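You operate a simulated robot arm through the tools that you are given. There is no shell and no other tool.

You run a simulated robot arm. Do the job below in one go: nothing can be reset, and whatever is moved stays where it is left.

TASK
Charge the manifold to 0.5 bar by the gauge and lock the air in.
Fine: air knob shut and pressure knob at 0 first; open the air valve, turn the knob up till the gauge shows it, shut the valve; jets and couplers stay in.
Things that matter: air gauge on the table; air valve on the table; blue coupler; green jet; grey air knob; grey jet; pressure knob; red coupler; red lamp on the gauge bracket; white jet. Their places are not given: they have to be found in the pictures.

Only the result counts: the job must be done as asked and must still hold three seconds after the hand-in. Knocking over, shifting, dropping, spilling or breaking anything else fails it.

THE ROBOT
A 7-joint arm with a two-finger parallel gripper, fixed in place. Base frame: the origin is on the floor under the middle of its stand, x ahead of it, y to its left, z up. Readings come in mm, degrees, newtons and seconds.
It reaches about 1247 mm from its shoulder. Its first joint turns from -132.0 to 132.0 degrees. Payload 3.91 kg.
The TCP is the grasp point between the finger pads, 30 mm short of the fingertips. In the tool frame z runs along the fingers and y along their closing line. Largest opening 110 mm; finger width 20, thickness 10; the body of the gripper, 48 by 112 mm, starts 55 mm behind the TCP.
Orientation is that of the tool frame in the base frame, as a unit quaternion [w, x, y, z]. With the fingers straight down and closing along the base's y, the tool's x points along the base's -x, its y along +y and its z along -z.

THE INTERFACE
- The arm moves only by the tool send_rows. Its argument "targets" is a list of rows, each a list of 7 numbers: the shift along the tool's x, y, z in units of 25 mm (1.0 is 25 mm), then the turn, a rotation vector about the tool's x, y, z in units of 8 degrees (1.0 is 8 degrees), then the opening, from 0 (shut) to 1 (fully open). In form: [[tx, ty, tz, ax, ay, az, claw], ...]. A call has 1 to 20 rows; each row shifts and turns the commanded pose from where the row before left it, along the tool's axes as they then stand. A call with a number of a shift or a turn outside -1 to 1 is refused whole. Each row takes 0.2 s and may step no farther than 50 mm and 8.6 degrees from the row before; otherwise, or with a gripper value out of range, the whole call is refused. A pose out of reach is approached as far as the arm can. The call stops where the force on the tool passes 90 N (or 10 N more than at its start, if that is more) or the arm is blocked; 0.2 s more then pass. The fingers move at their own pace (about 108 mm/s each) and stop on an object; they squeeze with about 26 N. The grip force told is the motor's: it shows also when the fingers shut on nothing. Time passes only in rows, and 0.2 s behind the last, so rows that do not move let the fingers close. The reply holds the time, the measured pose of the TCP, the force on the tool along the base axes, the opening and the grip force, in the units named above and with some noise, with the torque about the TCP (base axes, N m) and any sound that the robot's microphone picked up.
- Cameras (640 x 400 px; columns grow to the right, rows downward): "scene" is fixed at [400.6, 648.1, 1605.4]; the picture's right is [-0.93, -0.36, 0.00], its down [-0.20, 0.52, -0.83] and it looks along [0.30, -0.77, -0.56] (base axes); focal length 342 px, centre (320, 200). "wrist" rides on the gripper at [72, 17, -103] in the tool frame; the picture's right is [-0.23, 0.97, 0.00], its down [-0.76, -0.18, -0.62] and it looks along [-0.61, -0.14, 0.78] (tool axes); focal length 222 px, centre (320, 200).
- camera(camera): a new picture of that camera. It takes no simulated time.
- point_at(camera, pixels): for up to 12 pixels [column, row] of the newest picture of that camera ("zoom" is the newest enlarged one), the place [x, y, z] in the base frame of the surface seen there, good to about 3 mm. It takes no simulated time.
- close_up(camera, box): a new picture of the part [left, top, right, bottom] of that camera's present view, enlarged. It takes no simulated time.
- close_job(): hands the job in; it is judged then, once.

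Unless the task says otherwise, let go and move clear before handing in.

The tools are called after "Emit:" as name(argument=value, ...) on one line, values as JSON. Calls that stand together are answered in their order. send_rows: Moves the arm, as the interface text tells. Its arguments: {"type":"object","properties":{"targets":{"type":"array"}},"required":["targets"]} The other tools are called the same way: camera (camera) takes a picture; point_at (camera, pixels) gives the place of the surface under pixels of a picture; close_up (camera, box) takes an enlarged picture of a part of a camera's view; close_job () hands the job in.

At the start:

```text
t: 0.0
eef_pos: [453.7, -376.4, 1182.7]
ee_rot: [0.0, 0.0, 1.0, 0.001]
ft_force: [-0.4, 0.1, -0.9]
wrist_torque: [0.01, 0.02, -0.02]
grip_width: 110.2
grip_force: 0.0
```

scene: 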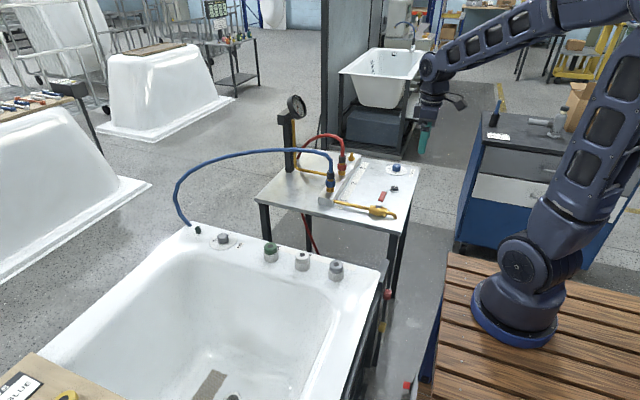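
wrist: 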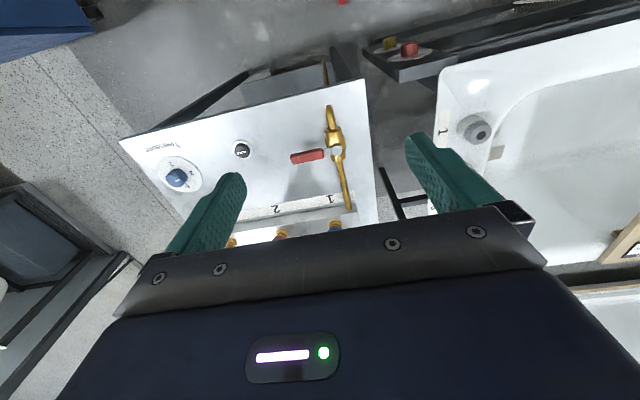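

The scene picture shows a table with a gauge (295,105), hoses, a red lever (382,196) and a blue knob (397,168), plus a tub with a grey knob and jets (223-336, 240-270). I'll take enlarged views to identify things.

Emit:
close_up(camera="scene", box=[240, 80, 440, 260])

Emit:
close_up(camera="scene", box=[170, 210, 390, 300])

Emit:
close_up(camera="wrist", box=[110, 70, 390, 260])

```text
2.22 times, centred on (340, 170) of scene
```

zoom: 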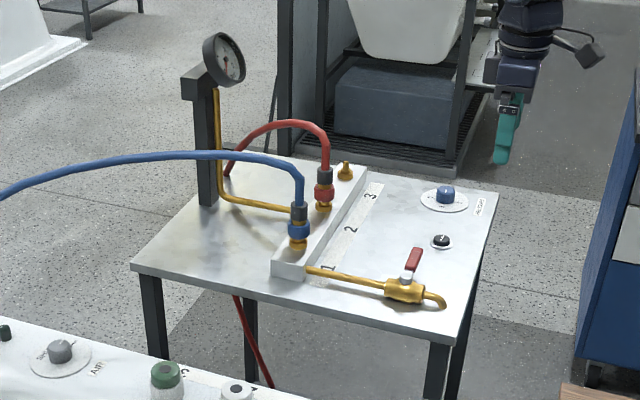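

```text
2.91 times, centred on (280, 255) of scene
```

zoom: 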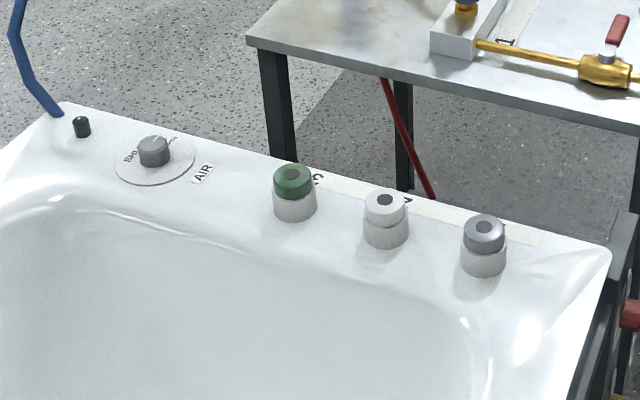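

```text
2.11 times, centred on (250, 165) of wrist
```

zoom: 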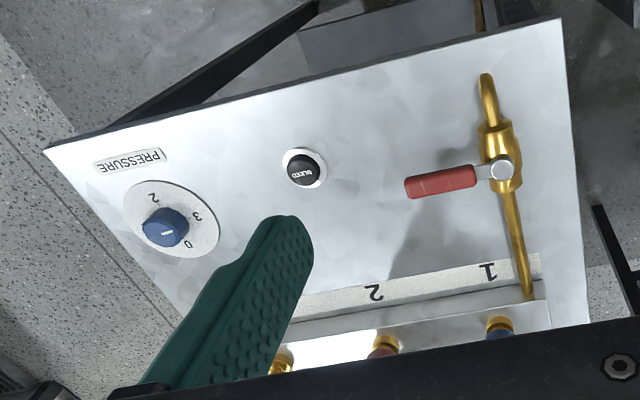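

The wrist zoom shows the pressure knob at zoom (166,228) with a dial 0-3, the BLEED button at (305,170), and the red lever crosswise to the brass pipe (shut). I'll get coordinates of these.

Emit:
point_at(camera="zoom", pixels=[[166, 225], [168, 232], [205, 245], [153, 195], [197, 216], [187, 243], [305, 170], [412, 188], [440, 182], [470, 176], [503, 168], [130, 160]])

Emit:
close_up(camera="wrist", box=[150, 140, 214, 200])

Emit:
close_up(camera="scene", box=[190, 220, 254, 260])

Emit:
close_up(camera="scene", box=[270, 85, 334, 125])

```text
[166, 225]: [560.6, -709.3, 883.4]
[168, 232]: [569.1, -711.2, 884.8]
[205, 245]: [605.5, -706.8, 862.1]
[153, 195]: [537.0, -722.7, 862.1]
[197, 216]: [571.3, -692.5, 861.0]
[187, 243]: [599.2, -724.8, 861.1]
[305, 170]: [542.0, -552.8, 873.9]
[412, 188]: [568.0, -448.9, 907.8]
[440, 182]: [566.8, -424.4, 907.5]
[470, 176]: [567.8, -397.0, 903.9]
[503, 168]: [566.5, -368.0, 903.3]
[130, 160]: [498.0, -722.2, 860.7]
```

```text
6.67 times, centred on (182, 170) of wrist
```

zoom: 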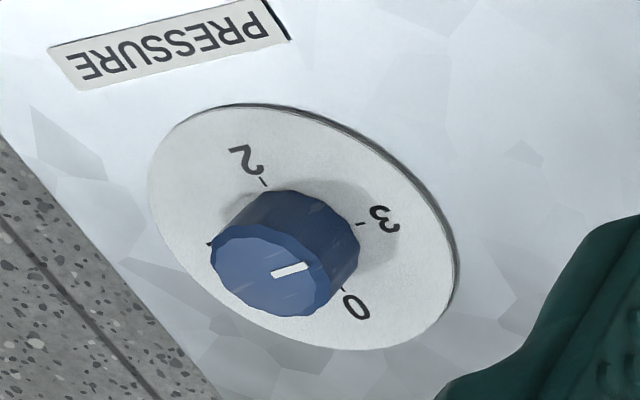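

```text
10.00 times, centred on (222, 240) of scene
```

zoom: 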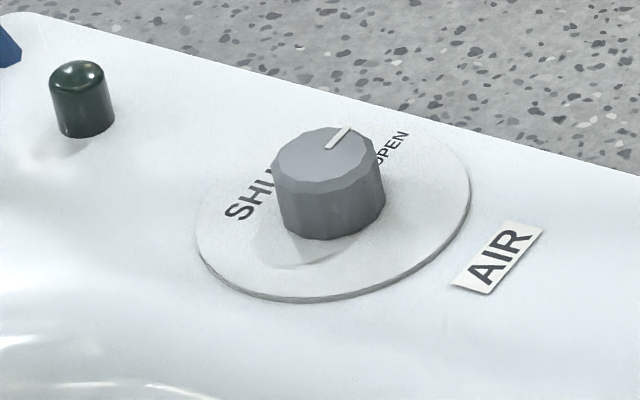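

```text
10.00 times, centred on (302, 105) of scene
```

zoom: 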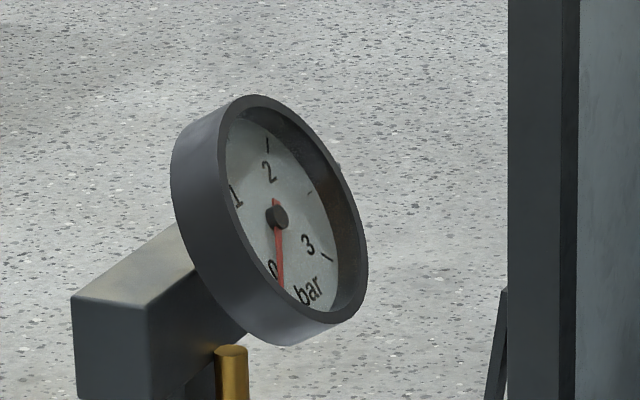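

The gauge needle stands at 0, the air knob's pointer looks turned toward OPEN, and the pressure knob seems off 0 (near 3). I need coordinates for the air knob, couplers, gauge and pipe.

Emit:
camera(camera="scene")

Emit:
point_at(camera="scene", pixels=[[222, 237], [223, 246], [197, 230], [270, 248], [302, 258], [336, 267], [297, 106], [291, 150], [330, 178], [342, 160], [352, 157], [378, 212]])

Emit:
close_up(camera="scene", box=[270, 80, 350, 180])

Emit:
close_up(camera="scene", box=[320, 150, 420, 225])

```text
taken
```

scene: 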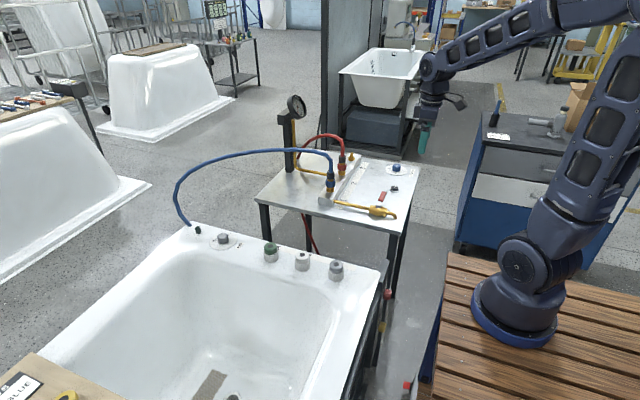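

```text
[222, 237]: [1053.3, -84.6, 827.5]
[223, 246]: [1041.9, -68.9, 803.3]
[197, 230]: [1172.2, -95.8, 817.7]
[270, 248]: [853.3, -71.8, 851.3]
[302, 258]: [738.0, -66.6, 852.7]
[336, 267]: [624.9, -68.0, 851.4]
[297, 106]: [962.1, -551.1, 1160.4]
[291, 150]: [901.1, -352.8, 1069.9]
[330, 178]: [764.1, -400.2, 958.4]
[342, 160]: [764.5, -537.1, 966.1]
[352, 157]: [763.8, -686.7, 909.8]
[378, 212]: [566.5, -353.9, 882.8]
```

```text
4.00 times, centred on (310, 130) of scene
```

zoom: 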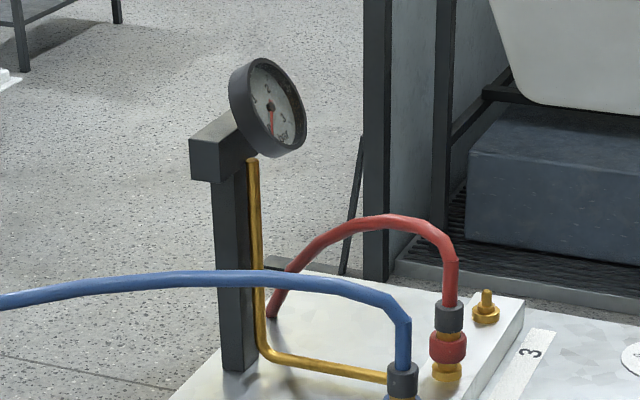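

```text
5.33 times, centred on (370, 188) of scene
```

zoom: 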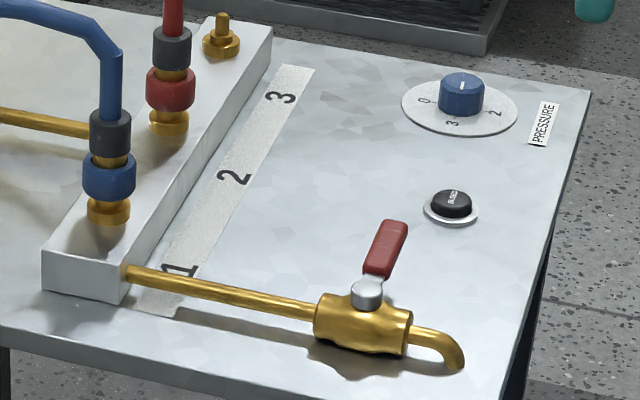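

The pressure dial seems to run 0 (+x), 1 (-y), 2 (-x), 3 (+y), with the knob's pointer near the 3. I'll zoom in further on the knob and the dial.

Emit:
close_up(camera="scene", box=[380, 155, 412, 180])

Emit:
point_at(camera="zoom", pixels=[[320, 200], [340, 150]])

```text
16.00 times, centred on (396, 168) of scene
```

zoom: 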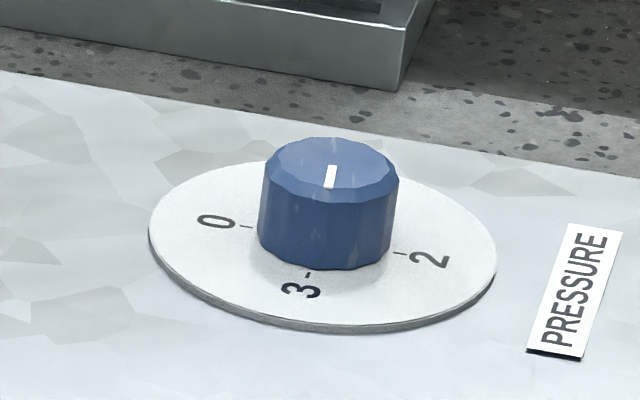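

```text
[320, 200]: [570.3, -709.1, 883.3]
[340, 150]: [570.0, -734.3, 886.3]
```

The pointer (330,165)-(329,188) points toward the camera, near the 3 tick at (307,272). I'll measure the ticks and dial rim.

Emit:
point_at(camera="zoom", pixels=[[242, 227], [307, 276], [404, 253], [152, 228], [494, 258], [320, 320], [200, 285], [440, 310], [330, 166], [328, 186], [265, 165], [394, 175]])

```text
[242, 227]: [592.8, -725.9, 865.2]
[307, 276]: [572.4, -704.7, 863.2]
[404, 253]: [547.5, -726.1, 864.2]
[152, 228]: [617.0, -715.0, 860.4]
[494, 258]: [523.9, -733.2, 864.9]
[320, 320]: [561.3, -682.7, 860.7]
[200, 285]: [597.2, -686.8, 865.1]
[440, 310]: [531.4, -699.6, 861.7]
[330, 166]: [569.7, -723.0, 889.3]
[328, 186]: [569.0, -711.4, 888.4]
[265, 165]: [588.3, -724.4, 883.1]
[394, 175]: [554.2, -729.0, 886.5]
```

The knob centre is about (570,-727), with the pointer along +y, i.e. about 3. Now I'll measure the air knob the same way.

Emit:
close_up(camera="scene", box=[206, 228, 238, 248])

Emit:
point_at(camera="zoom", pixels=[[300, 160], [354, 100], [330, 130], [225, 170], [430, 150], [95, 250], [540, 250], [330, 350], [150, 330], [480, 180], [80, 240], [330, 285]])

```text
16.00 times, centred on (222, 238) of scene
```

zoom: 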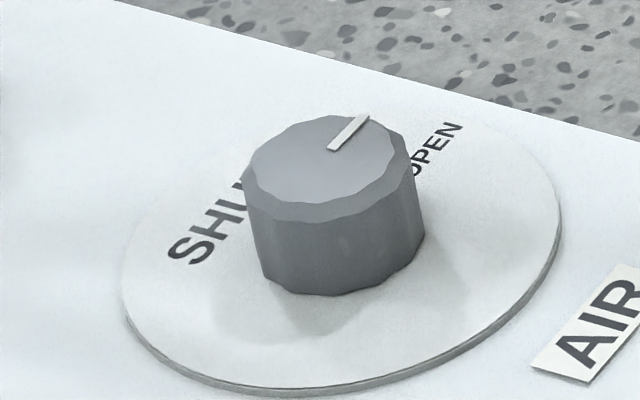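

```text
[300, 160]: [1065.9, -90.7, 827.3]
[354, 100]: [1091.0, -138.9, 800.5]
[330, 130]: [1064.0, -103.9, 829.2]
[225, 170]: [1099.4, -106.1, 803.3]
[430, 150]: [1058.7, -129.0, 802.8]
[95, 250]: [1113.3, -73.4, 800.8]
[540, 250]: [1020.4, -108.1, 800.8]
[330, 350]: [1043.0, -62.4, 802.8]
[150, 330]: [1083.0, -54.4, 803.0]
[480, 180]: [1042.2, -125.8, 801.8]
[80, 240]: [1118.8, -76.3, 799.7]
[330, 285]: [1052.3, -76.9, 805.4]
```

The air knob's pointer runs from zoom (332,149) to (366,118), pointing towards -y. I'll measure its ends, the knob's rim, and the labels.

Emit:
point_at(camera="zoom", pixels=[[334, 148], [363, 120], [345, 137], [255, 195], [405, 155], [330, 118], [310, 210], [190, 250], [450, 130], [124, 285], [558, 200], [280, 388]])

```text
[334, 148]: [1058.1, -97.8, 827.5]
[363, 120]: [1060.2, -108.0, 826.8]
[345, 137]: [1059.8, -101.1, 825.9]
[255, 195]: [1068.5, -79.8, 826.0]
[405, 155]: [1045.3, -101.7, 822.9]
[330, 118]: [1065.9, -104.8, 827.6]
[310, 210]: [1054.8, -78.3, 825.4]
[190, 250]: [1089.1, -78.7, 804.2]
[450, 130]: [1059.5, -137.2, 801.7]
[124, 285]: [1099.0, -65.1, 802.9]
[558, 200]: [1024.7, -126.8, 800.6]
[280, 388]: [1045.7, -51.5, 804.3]
```

The pointer is on OPEN (-y from the centre at about (1059,-93)), and SHUT lies toward +x. I'll map the blue hose, the red hose and the gauge, so that the arm avoids them.

Emit:
point_at(camera="scene", pixels=[[188, 223], [182, 215], [176, 200], [176, 188], [185, 174], [200, 163], [220, 156], [250, 151], [280, 150], [310, 152], [325, 160], [331, 172]])

Emit:
point_at(camera="scene", pixels=[[299, 155], [310, 140], [325, 135], [340, 140], [343, 153], [290, 112], [298, 98], [305, 108], [284, 120], [287, 140], [288, 168], [300, 113]])

```text
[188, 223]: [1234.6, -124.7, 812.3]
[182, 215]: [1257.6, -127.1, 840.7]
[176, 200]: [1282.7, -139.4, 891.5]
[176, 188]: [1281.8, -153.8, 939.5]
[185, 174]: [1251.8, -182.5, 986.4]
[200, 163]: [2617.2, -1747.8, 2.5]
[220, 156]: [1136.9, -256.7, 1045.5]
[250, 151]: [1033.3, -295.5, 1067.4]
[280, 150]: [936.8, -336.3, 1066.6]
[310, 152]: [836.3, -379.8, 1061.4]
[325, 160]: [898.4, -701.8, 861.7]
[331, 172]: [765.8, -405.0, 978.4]
```

```text
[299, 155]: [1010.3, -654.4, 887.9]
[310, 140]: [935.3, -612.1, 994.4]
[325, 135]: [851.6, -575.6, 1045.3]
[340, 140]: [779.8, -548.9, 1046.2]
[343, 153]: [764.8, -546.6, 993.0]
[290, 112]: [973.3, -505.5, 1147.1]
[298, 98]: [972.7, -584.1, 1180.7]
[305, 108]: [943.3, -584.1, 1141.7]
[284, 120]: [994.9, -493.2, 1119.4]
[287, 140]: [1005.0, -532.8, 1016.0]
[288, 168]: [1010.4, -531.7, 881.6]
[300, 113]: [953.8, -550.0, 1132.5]
```

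The gauge head sits at about (960,-550,1155), and the blue hose arches at y about -300, z about 1065, well clear of the direct route to the pressure knob. I'll move above the pressure knob at a safe height and look at it from the wrist.

Emit:
send_rows(targets=[[-0.27, -0.935, 0.487, 0, 0, 0, 1], [-0.27, -0.935, 0.487, 0, 0, 0, 1], [-0.27, -0.935, 0.487, 0, 0, 0, 1], [-0.27, -0.935, 0.487, 0, 0, 0, 1], [-0.27, -0.935, 0.487, 0, 0, 0, 1], [-0.27, -0.935, 0.487, 0, 0, 0, 1], [-0.27, -0.935, 0.487, 0, 0, 0, 1], [-0.27, -0.935, 0.487, 0, 0, 0, 1], [-0.27, -0.935, 0.487, 0, 0, 0, 1], [-0.27, -0.935, 0.487, 0, 0, 0, 1], [-0.27, -0.935, 0.487, 0, 0, 0, 1], [-0.27, -0.935, 0.487, 0, 0, 0, 1], [-0.27, -0.935, 0.487, 0, 0, 0, 1], [-0.27, -0.935, 0.487, 0, 0, 0, 1], [-0.27, -0.935, 0.487, 0, 0, 0, 1], [0, 0, 0, 0, 0, 0, 1]])

Emit:
camera(camera="wrist")

Emit:
camera(camera="scene")

```text
t: 3.4
eef_pos: [555.3, -724.4, 999.6]
ee_rot: [-0.001, -0.001, 1.0, 0.0]
ft_force: [0.0, -0.3, 0.4]
wrist_torque: [0.0, 0.01, 0.0]
grip_width: 109.9
grip_force: 0.0
```

```text
taken
```

wrist: 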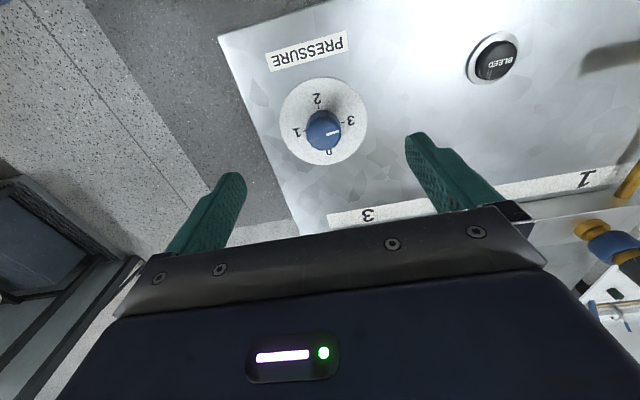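

```text
taken
```

scene: 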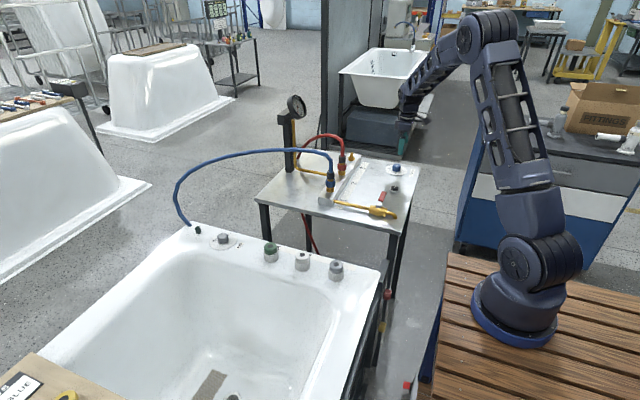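

The wrist picture shows the whole dial with 1 (295,131), 2 (317,98), 3 (351,120), 0 (329,152). I'll enlarge it and measure.

Emit:
close_up(camera="wrist", box=[275, 75, 371, 165])

Emit:
point_at(camera="wrist", pixels=[[324, 134], [325, 128], [310, 133], [340, 130], [323, 147], [280, 122], [368, 118], [322, 78], [326, 164]])

```text
4.44 times, centred on (323, 120) of wrist
```

zoom: 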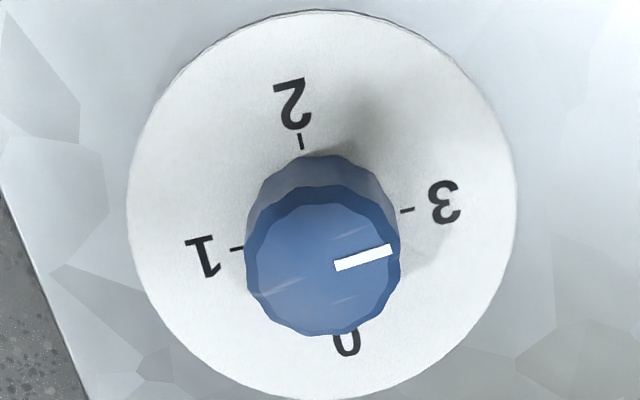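

```text
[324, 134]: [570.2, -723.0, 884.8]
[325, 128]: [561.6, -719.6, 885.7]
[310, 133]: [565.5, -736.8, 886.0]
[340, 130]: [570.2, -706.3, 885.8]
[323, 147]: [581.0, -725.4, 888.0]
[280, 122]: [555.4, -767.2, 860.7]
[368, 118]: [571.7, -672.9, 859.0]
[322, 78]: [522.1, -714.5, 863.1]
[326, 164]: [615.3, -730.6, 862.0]
```

I'll query the tick positions and knob top rim more finely in this zoom.

Emit:
point_at(camera="zoom", pixels=[[234, 248], [410, 209], [302, 138], [323, 262], [255, 262], [392, 262], [323, 200], [323, 325], [340, 265], [388, 250], [131, 215], [513, 190]])

```text
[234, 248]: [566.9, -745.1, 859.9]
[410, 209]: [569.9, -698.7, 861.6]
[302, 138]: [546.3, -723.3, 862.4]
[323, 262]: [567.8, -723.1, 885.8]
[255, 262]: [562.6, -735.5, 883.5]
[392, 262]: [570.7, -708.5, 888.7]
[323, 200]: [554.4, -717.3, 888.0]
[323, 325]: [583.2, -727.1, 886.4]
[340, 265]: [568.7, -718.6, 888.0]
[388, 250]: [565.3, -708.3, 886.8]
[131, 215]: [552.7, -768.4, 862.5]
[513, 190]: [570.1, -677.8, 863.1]
```

The ticks give the knob centre as (569,-722), top z about 887, dial z about 862; the pointer is at about 2.95. I'll align above it, turn the gripper 48° clockwise (so I can then turn counter-clockwise), and descend to TCP z about 900.

Emit:
send_rows(targets=[[-0.548, 0.096, 0.2, 0, 0, 0, 0.65], [0, 0, 0.2, 0, 0, 1, 0.65], [0, 0, 0.2, 0, 0, 1, 0.65], [0, 0, 0.2, 0, 0, 1, 0.65], [0, 0, 0.2, 0, 0, 1, 0.65], [0, 0, 0.2, 0, 0, 1, 0.65], [0, 0, 0.2, 0, 0, 1, 0.65], [0, 0, 0.4, 0, 0, 0, 0.65], [0, 0, 0, 0, 0, 0, 0.65]])

Emit:
camera(camera="wrist")

```text
t: 5.4
eef_pos: [568.5, -723.7, 954.1]
ee_rot: [0.0, 0.408, 0.913, 0.0]
ft_force: [0.8, 0.1, -0.8]
wrist_torque: [0.01, 0.0, -0.01]
grip_width: 71.5
grip_force: 0.2
```

```text
taken
```

wrist: 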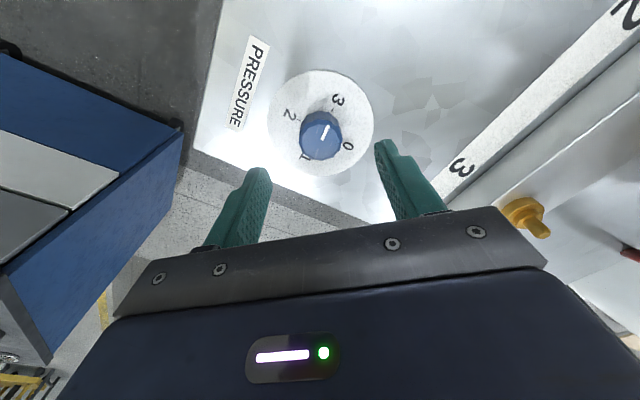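

The gripper is turned 48° clockwise above the knob, with the fingers spread around it. I'll verify the knob centre from this second viewpoint.

Emit:
close_up(camera="wrist", box=[260, 60, 388, 180])

Emit:
point_at(camera="wrist", pixels=[[302, 134], [339, 131], [320, 120], [321, 155], [321, 137], [324, 133], [330, 123], [271, 120], [372, 118], [320, 73], [310, 112]])

```text
3.33 times, centred on (324, 120) of wrist
```

zoom: 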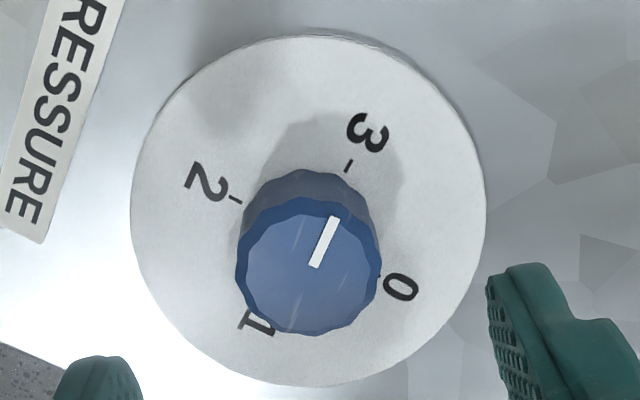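

```text
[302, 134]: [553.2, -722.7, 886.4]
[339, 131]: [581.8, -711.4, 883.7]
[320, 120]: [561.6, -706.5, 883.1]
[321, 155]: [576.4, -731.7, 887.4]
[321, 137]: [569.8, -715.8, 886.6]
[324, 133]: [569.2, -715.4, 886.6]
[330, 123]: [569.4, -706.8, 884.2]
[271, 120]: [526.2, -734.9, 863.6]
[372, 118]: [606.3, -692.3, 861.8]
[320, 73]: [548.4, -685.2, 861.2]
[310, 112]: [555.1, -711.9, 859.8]
```

The two views average to a centre near (569.5,-720.8). I'll shift about 3 mm there and descend to TCP z about 899, then close on the knob.

Emit:
send_rows(targets=[[0.06, 0.107, 0, 0, 0, 0, 0.65], [0, 0, 0.72, 0, 0, 0, 0.65], [0, 0, 0.72, 0, 0, 0, 0.65], [0, 0, 0.72, 0, 0, 0, 0.65], [0, 0, 0, 0, 0, 0, 0.65]])

Emit:
camera(camera="wrist")

```text
t: 6.6
eef_pos: [572.0, -719.3, 901.9]
ee_rot: [0.0, 0.407, 0.914, 0.0]
ft_force: [0.2, -0.5, 0.0]
wrist_torque: [-0.02, 0.01, -0.01]
grip_width: 71.3
grip_force: 0.0
```

```text
taken
```

wrist: 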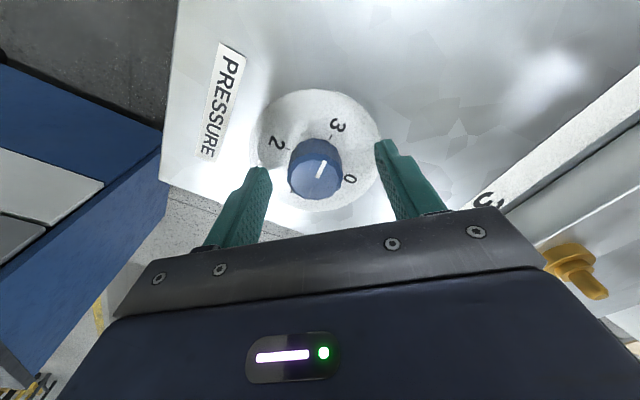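

TCP is at (572,-719,902). By the camera geometry, the knob-top centre should appear at pixel (320,175) if aligned; I'll zoom to check.

Emit:
close_up(camera="wrist", box=[240, 80, 400, 220])

```text
2.86 times, centred on (320, 150) of wrist
```

zoom: 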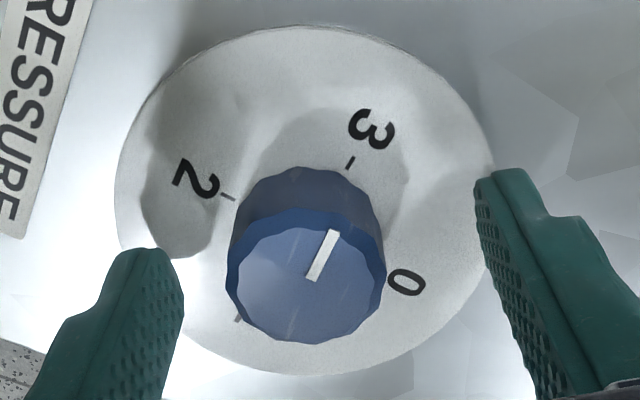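

The knob-top centre appears at full pixel (315.3,176), about 2.8 mm toward tool -y. I'll shift that, lower 3 mm, then close on the knob.

Emit:
send_rows(targets=[[0.02, -0.108, 0.12, 0, 0, 0, 0.65], [0, 0, 0, 0, 0, 0, 0.45], [0, 0, 0, 0, 0, 0, 0.3], [0, 0, 0, 0, 0, 0, 0.0], [0, 0, 0, 0, 0, 0, 0.0]])

```text
t: 7.8
eef_pos: [567.6, -723.9, 898.4]
ee_rot: [0.0, 0.408, 0.913, 0.0]
ft_force: [-15.9, -10.8, -1.6]
wrist_torque: [-0.4, 0.32, -0.08]
grip_width: 35.2
grip_force: 44.8
```

Gripped at 35.2 mm, but the knob pushes the tool with about 19 N along tool -y, so my centre is still about 3 mm off. I'll shift the commanded pose to relieve that.

Emit:
send_rows(targets=[[0, -0.12, 0, 0, 0, 0, 0.0], [0, 0, 0, 0, 0, 0, 0.0]])

```text
t: 8.4
eef_pos: [569.1, -722.4, 898.7]
ee_rot: [0.0, 0.406, 0.914, 0.001]
ft_force: [-0.6, -1.6, 1.5]
wrist_torque: [0.5, 0.59, -0.01]
grip_width: 35.3
grip_force: 45.1
```

Side force is gone; the true centre is about (569,-722.4). Now I'll turn the knob counter-clockwise, 48° first, watching the torque.

Emit:
send_rows(targets=[[0, 0, 0, 0, 0, -0.5, 0.0], [0, 0, 0, 0, 0, -1, 0.0], [0, 0, 0, 0, 0, -1, 0.0], [0, 0, 0, 0, 0, -1, 0.0], [0, 0, 0, 0, 0, -1, 0.0], [0, 0, 0, 0, 0, -1, 0.0], [0, 0, 0, 0, 0, -0.5, 0.0], [0, 0, 0, 0, 0, 0, 0.0]])

Emit:
close_up(camera="wrist", box=[240, 80, 400, 220])

Emit:
close_up(camera="scene", box=[380, 155, 412, 180])

```text
t: 10.2
eef_pos: [566.6, -725.4, 897.7]
ee_rot: [0.001, -0.001, 1.0, -0.001]
ft_force: [17.5, -17.3, 6.0]
wrist_torque: [-0.4, -1.18, -0.06]
grip_width: 35.2
grip_force: 44.9
```

```text
2.86 times, centred on (320, 150) of wrist
```

zoom: 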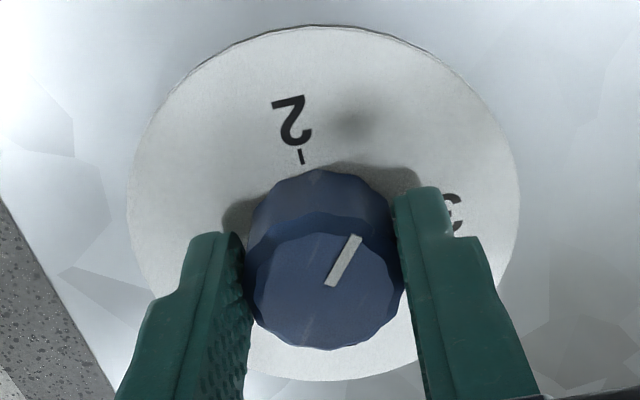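

```text
16.00 times, centred on (396, 168) of scene
```

zoom: 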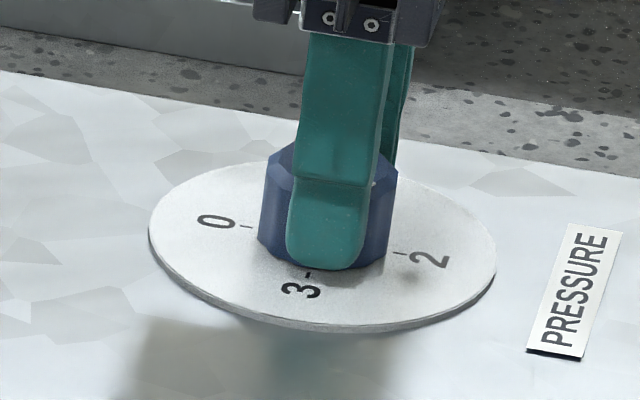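

The knob turned with the gripper (pointer now between 2 and 3), but side forces of about (17,-17) N built up, so the axis is about (568.4,-727.5) in command terms. I'll relieve by moving +x 3 mm and -y 3 mm.

Emit:
send_rows(targets=[[-0.12, -0.12, 0, 0, 0, 0, 0.0], [0, 0, 0, 0, 0, 0, 0.0]])

```text
t: 10.8
eef_pos: [566.5, -724.1, 898.3]
ee_rot: [-0.002, 0.001, 1.0, 0.002]
ft_force: [-19.6, 23.1, 17.2]
wrist_torque: [0.32, 0.98, 0.09]
grip_width: 35.0
grip_force: 44.9
```

That over-corrected (now -19.6, +23 N), so the arm is stiffer than thought; I'll go back by half.

Emit:
send_rows(targets=[[0.06, 0.065, 0, 0, 0, 0, 0.0], [0, 0, 0, 0, 0, 0, 0.0]])

```text
t: 11.4
eef_pos: [566.8, -725.2, 896.8]
ee_rot: [0.001, 0.0, 1.0, 0.001]
ft_force: [-18.3, 14.7, 15.0]
wrist_torque: [0.37, 1.22, 0.05]
grip_width: 35.0
grip_force: 44.5
```

Forces are still (-18,15,15) N; I'll let it settle a moment to see whether they decay.

Emit:
send_rows(targets=[[0, 0, 0, 0, 0, 0, 0.0], [0, 0, 0, 0, 0, 0, 0.0], [0, 0, 0, 0, 0, 0, 0.0]])

```text
t: 12.2
eef_pos: [567.4, -725.0, 898.4]
ee_rot: [0.0, 0.0, 1.0, 0.0]
ft_force: [-22.4, 13.7, 12.4]
wrist_torque: [0.28, 0.8, 0.06]
grip_width: 35.0
grip_force: 45.0
```

They persist, so I'll shift another 1.5 mm in -x, 1 mm in +y and 1 mm up.

Emit:
send_rows(targets=[[0.06, 0.04, -0.03, 0, 0, 0, 0.0], [0, 0, 0, 0, 0, 0, 0.0]])

```text
t: 12.8
eef_pos: [566.8, -724.6, 897.5]
ee_rot: [0.001, 0.0, 1.0, 0.0]
ft_force: [-5.2, -5.0, -8.0]
wrist_torque: [-0.46, 0.04, -0.03]
grip_width: 35.1
grip_force: 45.0
```

Forces are now small. I'll continue turning counter-clockwise another 48°.

Emit:
send_rows(targets=[[0, 0, 0, 0, 0, -0.5, 0.0], [0, 0, 0, 0, 0, -1, 0.0], [0, 0, 0, 0, 0, -1, 0.0], [0, 0, 0, 0, 0, -1, 0.0], [0, 0, 0, 0, 0, -1, 0.0], [0, 0, 0, 0, 0, -1, 0.0], [0, 0, 0, 0, 0, -0.5, 0.0], [0, 0, 0, 0, 0, 0, 0.0]])

Emit:
close_up(camera="wrist", box=[240, 80, 400, 220])

```text
t: 14.6
eef_pos: [568.7, -726.7, 897.7]
ee_rot: [0.001, -0.407, 0.913, -0.001]
ft_force: [28.9, -55.6, -4.3]
wrist_torque: [-0.75, -0.25, -0.22]
grip_width: 35.0
grip_force: 44.9
```

```text
2.86 times, centred on (320, 150) of wrist
```

zoom: 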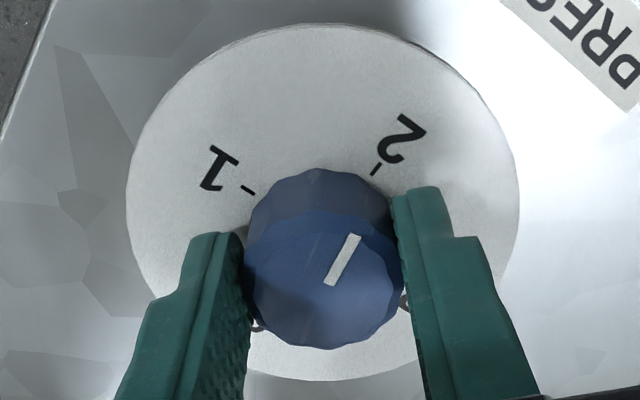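

The knob is now at about 2.0 (pointer lines up with the 2 tick at (377,168)). I'll open the fingers, read the unloaded pose, and turn the gripper back clockwise for the next grip.

Emit:
send_rows(targets=[[0, 0, 0, 0, 0, 0, 0.65], [0, 0, 0, 0, 0, 0, 0.65], [0, 0, 0, 0, 0, 0, 0.65]])

Emit:
close_up(camera="wrist", box=[240, 80, 400, 220])

```text
t: 15.4
eef_pos: [566.4, -723.8, 898.6]
ee_rot: [0.0, -0.406, 0.914, 0.0]
ft_force: [0.1, -0.7, -0.3]
wrist_torque: [0.0, -0.01, -0.01]
grip_width: 71.5
grip_force: 0.0
```

```text
2.86 times, centred on (320, 150) of wrist
```

zoom: 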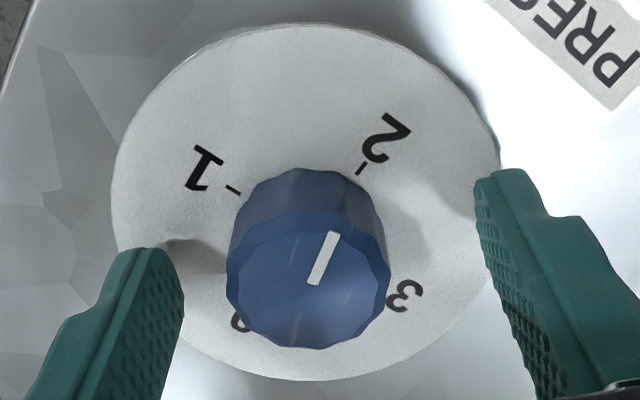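

Unloaded, the knob centre appears at full pixel (315.8,177.6), about 3.5 mm toward tool -y. I'll shift the TCP by that amount, then turn back 96° clockwise and re-check the alignment.

Emit:
send_rows(targets=[[-0.018, -0.14, 0, 0, 0, 0, 0.65], [0, 0, 0, 0, 0, 1, 0.65], [0, 0, 0, 0, 0, 1, 0.65], [0, 0, 0, 0, 0, 1, 0.65], [0, 0, 0, 0, 0, 1, 0.65], [0, 0, 0, 0, 0, 1, 0.65], [0, 0, 0, 0, 0, 1, 0.65], [0, 0, 0, 0, 0, 1, 0.65], [0, 0, 0, 0, 0, 1, 0.65], [0, 0, 0, 0, 0, 1, 0.65], [0, 0, 0, 0, 0, 1, 0.65], [0, 0, 0, 0, 0, 1, 0.65], [0, 0, 0, 0, 0, 1, 0.65], [0, 0, 0, 0, 0, 1, 0.65], [0, 0, 0, 0, 0, 1, 0.65], [0, 0, 0, 0, 0, 1, 0.65], [0, 0, 0, 0, 0, 0, 0.65]])

Emit:
close_up(camera="wrist", box=[240, 80, 400, 220])

```text
t: 19.0
eef_pos: [570.1, -727.8, 898.4]
ee_rot: [0.0, 0.588, 0.809, 0.0]
ft_force: [0.0, -0.4, 0.0]
wrist_torque: [-0.02, -0.03, 0.0]
grip_width: 71.6
grip_force: 0.0
```

```text
2.86 times, centred on (320, 150) of wrist
```

zoom: 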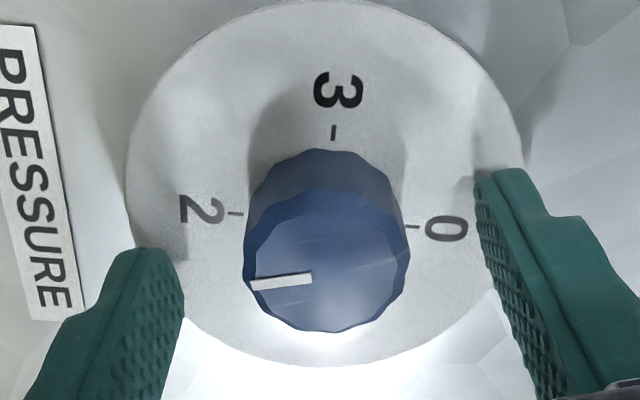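

The view (knob centre at full pixel (322,171), expected row 178) shows the knob about 4-5 mm toward tool +x; pointer about 1.85. I'll correct 4 mm along tool x, and close.

Emit:
send_rows(targets=[[0.157, 0.01, 0, 0, 0, 0, 0.65], [0, 0, 0, 0, 0, 0, 0.4], [0, 0, 0, 0, 0, 0, 0.3], [0, 0, 0, 0, 0, 0, 0.0], [0, 0, 0, 0, 0, 0, 0.0]])

Emit:
close_up(camera="wrist", box=[240, 80, 400, 220])

```text
t: 20.2
eef_pos: [570.1, -722.1, 897.1]
ee_rot: [0.001, 0.587, 0.81, 0.0]
ft_force: [15.2, 7.5, 2.8]
wrist_torque: [0.43, -0.4, 0.07]
grip_width: 35.0
grip_force: 45.0
```

```text
2.86 times, centred on (320, 150) of wrist
```

zoom: 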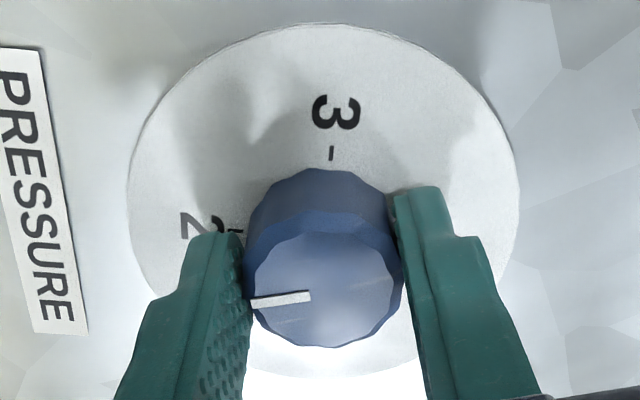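

Force of 17 N along tool +y; I'll shift 1.2 mm that way and then turn counter-clockwise 40°.

Emit:
send_rows(targets=[[0, 0.05, 0, 0, 0, 0, 0.0], [0, 0, 0, 0, 0, -0.5, 0.0], [0, 0, 0, 0, 0, -1, 0.0], [0, 0, 0, 0, 0, -1, 0.0], [0, 0, 0, 0, 0, -1, 0.0], [0, 0, 0, 0, 0, -1, 0.0], [0, 0, 0, 0, 0, -0.5, 0.0], [0, 0, 0, 0, 0, 0, 0.0]])

```text
t: 22.0
eef_pos: [567.5, -723.9, 897.1]
ee_rot: [-0.001, 0.276, 0.961, -0.001]
ft_force: [-14.5, -13.9, -2.0]
wrist_torque: [-0.72, -0.23, -0.06]
grip_width: 35.0
grip_force: 44.7
```

Force is -20 N along tool y; I'll relieve 1.3 mm and continue 40° further.

Emit:
send_rows(targets=[[0.01, -0.05, 0, 0, 0, 0, 0.0], [0, 0, 0, 0, 0, -0.5, 0.0], [0, 0, 0, 0, 0, -1, 0.0], [0, 0, 0, 0, 0, -1, 0.0], [0, 0, 0, 0, 0, -1, 0.0], [0, 0, 0, 0, 0, -1, 0.0], [0, 0, 0, 0, 0, -0.5, 0.0], [0, 0, 0, 0, 0, 0, 0.0]])

Emit:
close_up(camera="wrist", box=[240, 80, 400, 220])

```text
t: 23.8
eef_pos: [567.8, -724.7, 897.4]
ee_rot: [0.0, -0.069, 0.998, -0.001]
ft_force: [-7.1, -40.3, -9.7]
wrist_torque: [-0.63, 0.22, -0.13]
grip_width: 35.0
grip_force: 44.7
```

```text
2.86 times, centred on (320, 150) of wrist
```

zoom: 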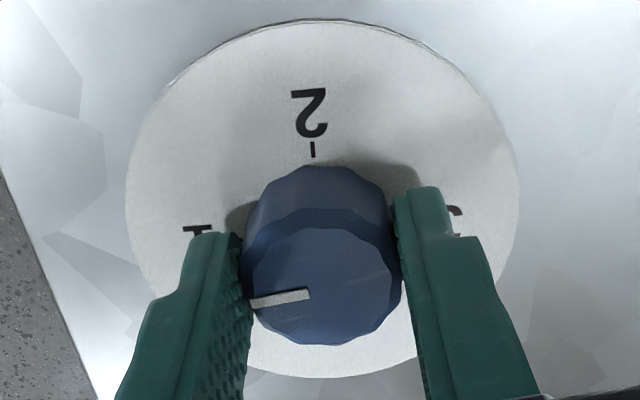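

Pointer is now near 1. I'll relieve 2.8 mm along tool -y and continue another 40°.

Emit:
send_rows(targets=[[0, -0.11, 0, 0, 0, 0, 0.0], [0, 0, 0, 0, 0, -0.5, 0.0], [0, 0, 0, 0, 0, -1, 0.0], [0, 0, 0, 0, 0, -1, 0.0], [0, 0, 0, 0, 0, -1, 0.0], [0, 0, 0, 0, 0, -1, 0.0], [0, 0, 0, 0, 0, -0.5, 0.0], [0, 0, 0, 0, 0, 0, 0.0]])

Emit:
close_up(camera="wrist", box=[240, 80, 400, 220])

```text
t: 25.6
eef_pos: [568.2, -727.2, 897.3]
ee_rot: [0.0, -0.407, 0.913, 0.0]
ft_force: [-2.0, -17.9, -5.0]
wrist_torque: [-0.55, 0.3, -0.02]
grip_width: 34.9
grip_force: 44.8
```

```text
2.86 times, centred on (320, 150) of wrist
```

zoom: 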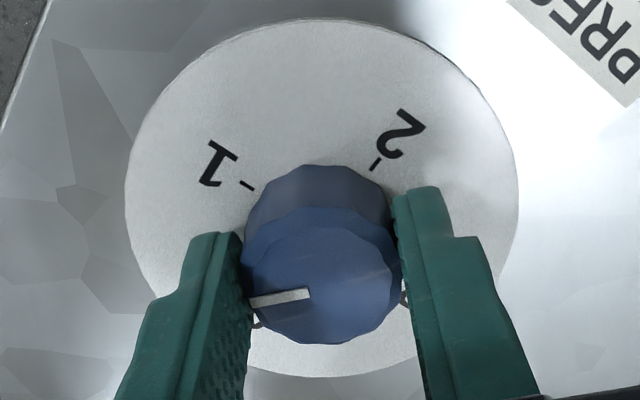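

Pointer is now between 1 and 0. I'll relieve 1 mm and continue, watching for the stop.

Emit:
send_rows(targets=[[0, -0.04, 0, 0, 0, 0, 0.0], [0, 0, 0, 0, 0, -0.5, 0.0], [0, 0, 0, 0, 0, -1, 0.0], [0, 0, 0, 0, 0, -1, 0.0], [0, 0, 0, 0, 0, -1, 0.0], [0, 0, 0, 0, 0, -0.5, 0.0], [0, 0, 0, 0, 0, 0, 0.0]])

Emit:
close_up(camera="wrist", box=[240, 80, 400, 220])

```text
t: 27.2
eef_pos: [570.2, -727.0, 898.3]
ee_rot: [0.0, -0.644, 0.765, 0.0]
ft_force: [-9.0, -6.3, -0.1]
wrist_torque: [-0.79, 0.16, 0.04]
grip_width: 35.1
grip_force: 44.9
```

```text
2.86 times, centred on (320, 150) of wrist
```

zoom: 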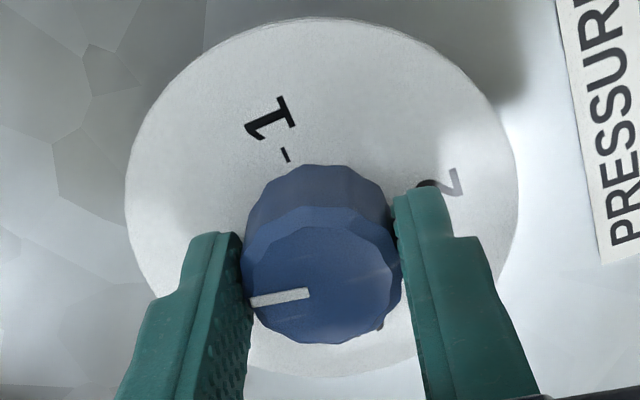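

About 15° remains to the 0 mark. I'll turn 12° more and check the torque.

Emit:
send_rows(targets=[[0, 0, 0, 0, 0, -0.5, 0.0], [0, 0, 0, 0, 0, -0.5, 0.0], [0, 0, 0, 0, 0, -0.5, 0.0], [0, 0, 0, 0, 0, 0, 0.0]])

```text
t: 28.2
eef_pos: [570.3, -725.9, 899.0]
ee_rot: [0.0, 0.72, -0.694, 0.0]
ft_force: [2.6, -8.9, -6.7]
wrist_torque: [0.08, -0.18, -0.64]
grip_width: 34.9
grip_force: 44.9
```

A z-torque of -0.64 N·m appeared, so the knob has met its stop at 0. I'll open the gripper, lift, and look.

Emit:
send_rows(targets=[[0, 0, 0, 0, 0, 0, 0.65], [0, 0, 0, 0, 0, 0, 0.65], [0, 0, 0, 0, 0, 0, 0.65], [0, 0, -1, 0, 0, 0, 0.65], [0, 0, -1, 0, 0, 0, 0.65], [0, 0, -1, 0, 0, 0, 0.65], [0, 0, -1, 0, 0, 0, 0.65], [0, 0, 0, 0, 0, 0, 0.65]])

Emit:
close_up(camera="wrist", box=[240, 50, 400, 190])

Emit:
close_up(camera="scene", box=[270, 85, 334, 125])

Emit:
close_up(camera="scene", box=[380, 155, 412, 180])

```text
t: 30.0
eef_pos: [568.4, -726.3, 998.9]
ee_rot: [0.0, 0.72, -0.694, 0.0]
ft_force: [-0.3, -0.3, 0.2]
wrist_torque: [-0.03, 0.03, 0.03]
grip_width: 71.4
grip_force: 0.0
```

```text
2.86 times, centred on (320, 120) of wrist
```

zoom: 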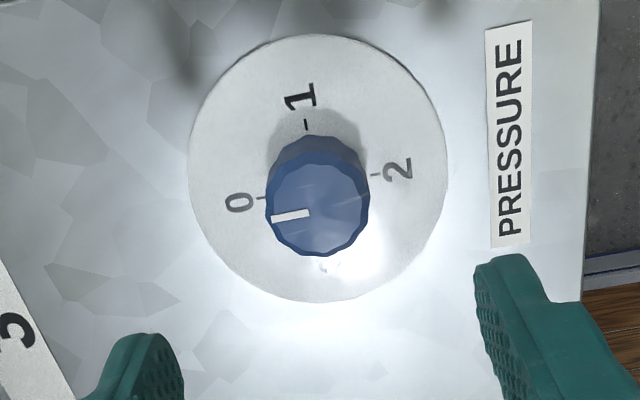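

```text
10.00 times, centred on (302, 105) of scene
```

zoom: 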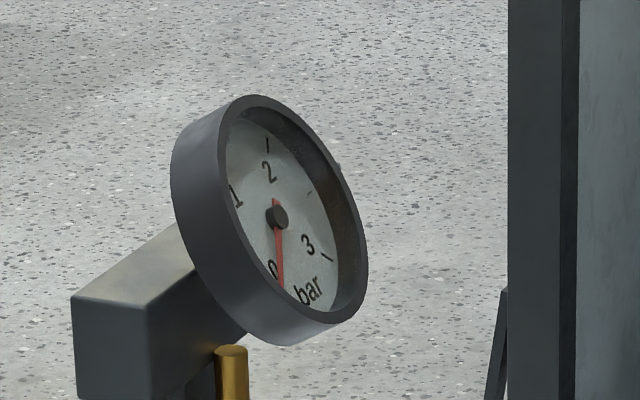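

```text
16.00 times, centred on (396, 168) of scene
```

zoom: 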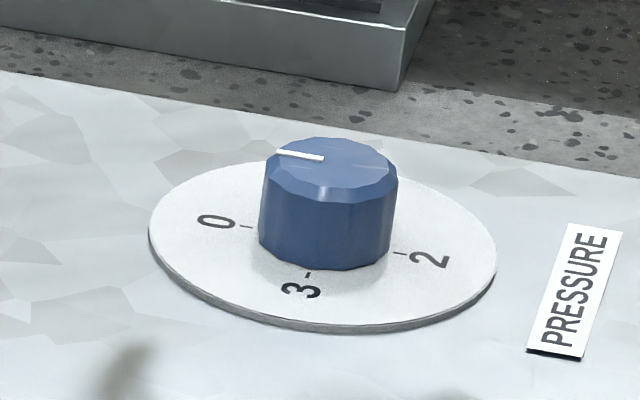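

The needle is at 0 and the knob pointer is close to the 0 tick. I'll zoom deeper to see how exact it is.

Emit:
close_up(camera="wrist", box=[284, 88, 348, 148])

Emit:
close_up(camera="scene", box=[386, 158, 408, 176])

```text
6.67 times, centred on (316, 118) of wrist
```

zoom: 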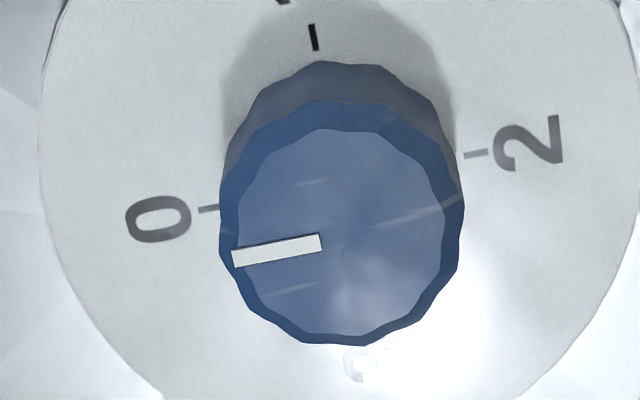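

```text
16.00 times, centred on (397, 167) of scene
```

zoom: 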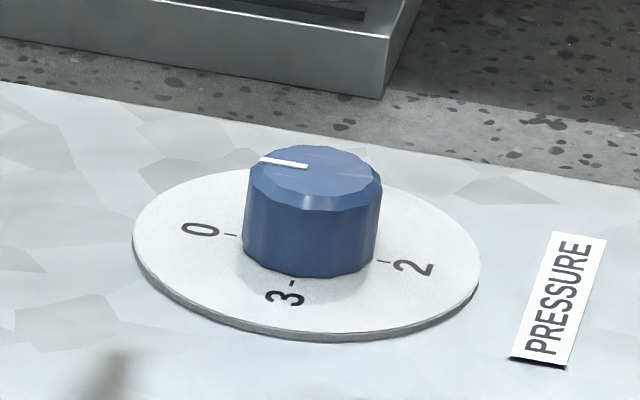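

The pointer is within about 1° of the 0 tick, so the pressure knob is at 0. Next I'll turn the gripper back to yaw 0 and lift to z about 1100, on the way to the air knob.

Emit:
send_rows(targets=[[0, 0, -0.4, 0, 0, 1, 0.65], [0, 0, -0.4, 0, 0, 1, 0.65], [0, 0, -0.4, 0, 0, 1, 0.65], [0, 0, -0.4, 0, 0, 1, 0.65], [0, 0, -0.4, 0, 0, 1, 0.65], [0, 0, -0.4, 0, 0, 1, 0.65], [0, 0, -0.4, 0, 0, 1, 0.65], [0, 0, -0.4, 0, 0, 1, 0.65], [0, 0, -0.4, 0, 0, 1, 0.65], [0, 0, -0.4, 0, 0, 1, 0.65], [0, 0, -0.4, 0, 0, 1, 0.65], [0, 0, 0, 0, 0, 0.5, 0.65], [0, 0, 0, 0, 0, 0, 0.65]])

```text
t: 32.8
eef_pos: [568.3, -725.5, 1109.8]
ee_rot: [-0.001, 0.001, 1.0, 0.0]
ft_force: [0.3, 0.2, 0.1]
wrist_torque: [-0.01, -0.01, 0.03]
grip_width: 71.4
grip_force: 0.1
```

Yaw is back to 0 at z 1110. I'll travel in +y at this height.

Emit:
send_rows(targets=[[0, 1, 0, 0, 0, 0, 0.65], [0, 1, 0, 0, 0, 0, 0.65], [0, 1, 0, 0, 0, 0, 0.65], [0, 1, 0, 0, 0, 0, 0.65], [0, 1, 0, 0, 0, 0, 0.65], [0, 1, 0, 0, 0, 0, 0.65], [0, 1, 0, 0, 0, 0, 0.65], [0, 1, 0, 0, 0, 0, 0.65], [0, 1, 0, 0, 0, 0, 0.65], [0, 1, 0, 0, 0, 0, 0.65], [0, 1, 0, 0, 0, 0, 0.65], [0, 1, 0, 0, 0, 0, 0.65], [0, 1, 0, 0, 0, 0, 0.65], [0, 1, 0, 0, 0, 0, 0.65], [0, 1, 0, 0, 0, 0, 0.65], [0, 1, 0, 0, 0, 0, 0.65], [0, 1, 0, 0, 0, 0, 0.65], [0, 1, 0, 0, 0, 0, 0.65], [0, 1, 0, 0, 0, 0, 0.65], [0, 1, 0, 0, 0, 0, 0.65]])

Emit:
camera(camera="scene")

Emit:
camera(camera="wrist")

```text
t: 37.0
eef_pos: [570.2, -228.2, 1108.4]
ee_rot: [0.0, 0.0, 1.0, 0.0]
ft_force: [-0.4, -0.4, -0.6]
wrist_torque: [0.05, -0.01, 0.06]
grip_width: 71.5
grip_force: 0.0
```

```text
taken
```

scene: 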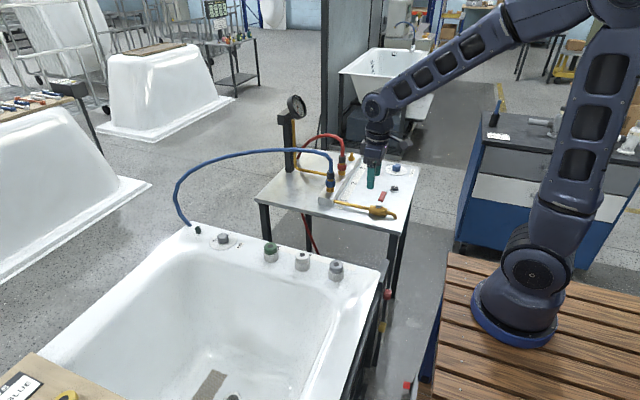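

```text
taken
```

wrist: 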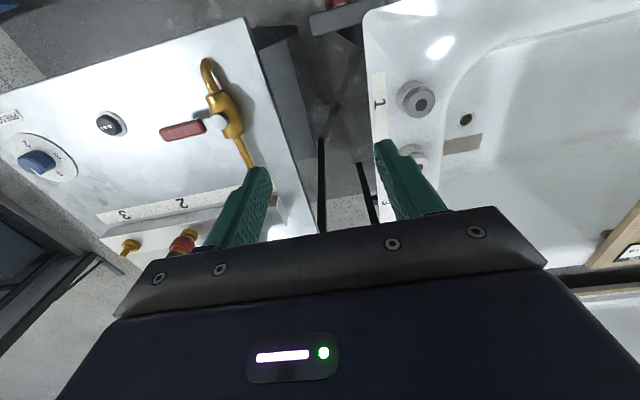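

The way is clear. I'll go +y then +x toward the air knob, lowering slightly.

Emit:
send_rows(targets=[[-1, 1, 0.12, 0, 0, 0, 0.65], [-1, 1, 0.12, 0, 0, 0, 0.65], [-1, 1, 0.12, 0, 0, 0, 0.65], [-1, 1, 0.12, 0, 0, 0, 0.65], [-1, 1, 0.12, 0, 0, 0, 0.65], [-1, 0.3, 0.12, 0, 0, 0, 0.65], [-1, 0, 0.12, 0, 0, 0, 0.65], [-1, 0, 0.12, 0, 0, 0, 0.65], [-1, 0, 0.12, 0, 0, 0, 0.65], [-1, 0, 0.12, 0, 0, 0, 0.65], [-1, 0, 0.12, 0, 0, 0, 0.65], [-1, 0, 0.12, 0, 0, 0, 0.65], [-1, 0, 0.12, 0, 0, 0, 0.65], [-1, 0, 0.12, 0, 0, 0, 0.65], [-1, 0, 0.12, 0, 0, 0, 0.65], [-1, 0, 0.12, 0, 0, 0, 0.65], [-1, 0, 0.12, 0, 0, 0, 0.65], [-0.5, 0, 0.12, 0, 0, 0, 0.65], [0, 0, 0, 0, 0, 0, 0.65]])

Emit:
camera(camera="scene")

Emit:
camera(camera="wrist")

```text
t: 41.0
eef_pos: [1007.4, -93.9, 1053.6]
ee_rot: [0.0, 0.0, 1.0, 0.001]
ft_force: [0.5, 0.0, 0.1]
wrist_torque: [0.01, 0.01, 0.01]
grip_width: 71.4
grip_force: 0.0
```

```text
taken
```

scene: 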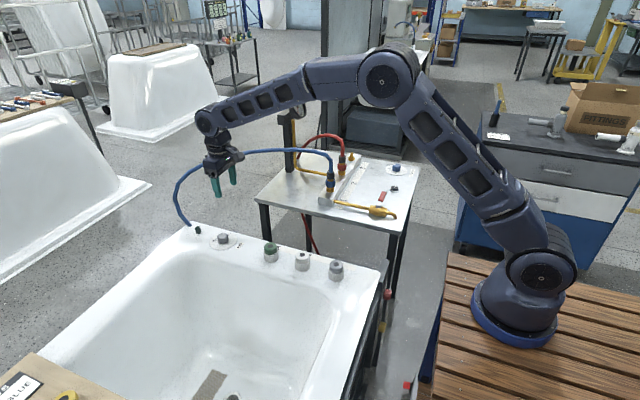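

```text
taken
```

wrist: 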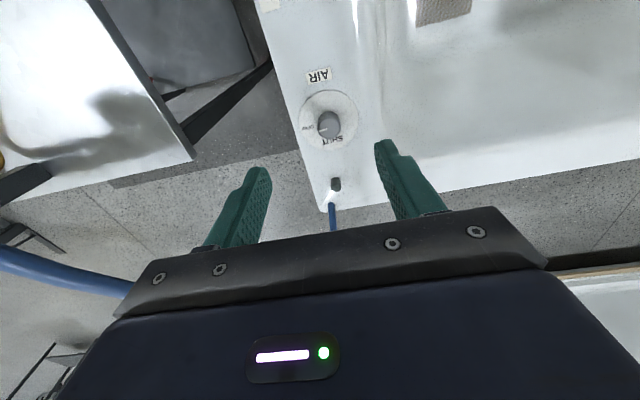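

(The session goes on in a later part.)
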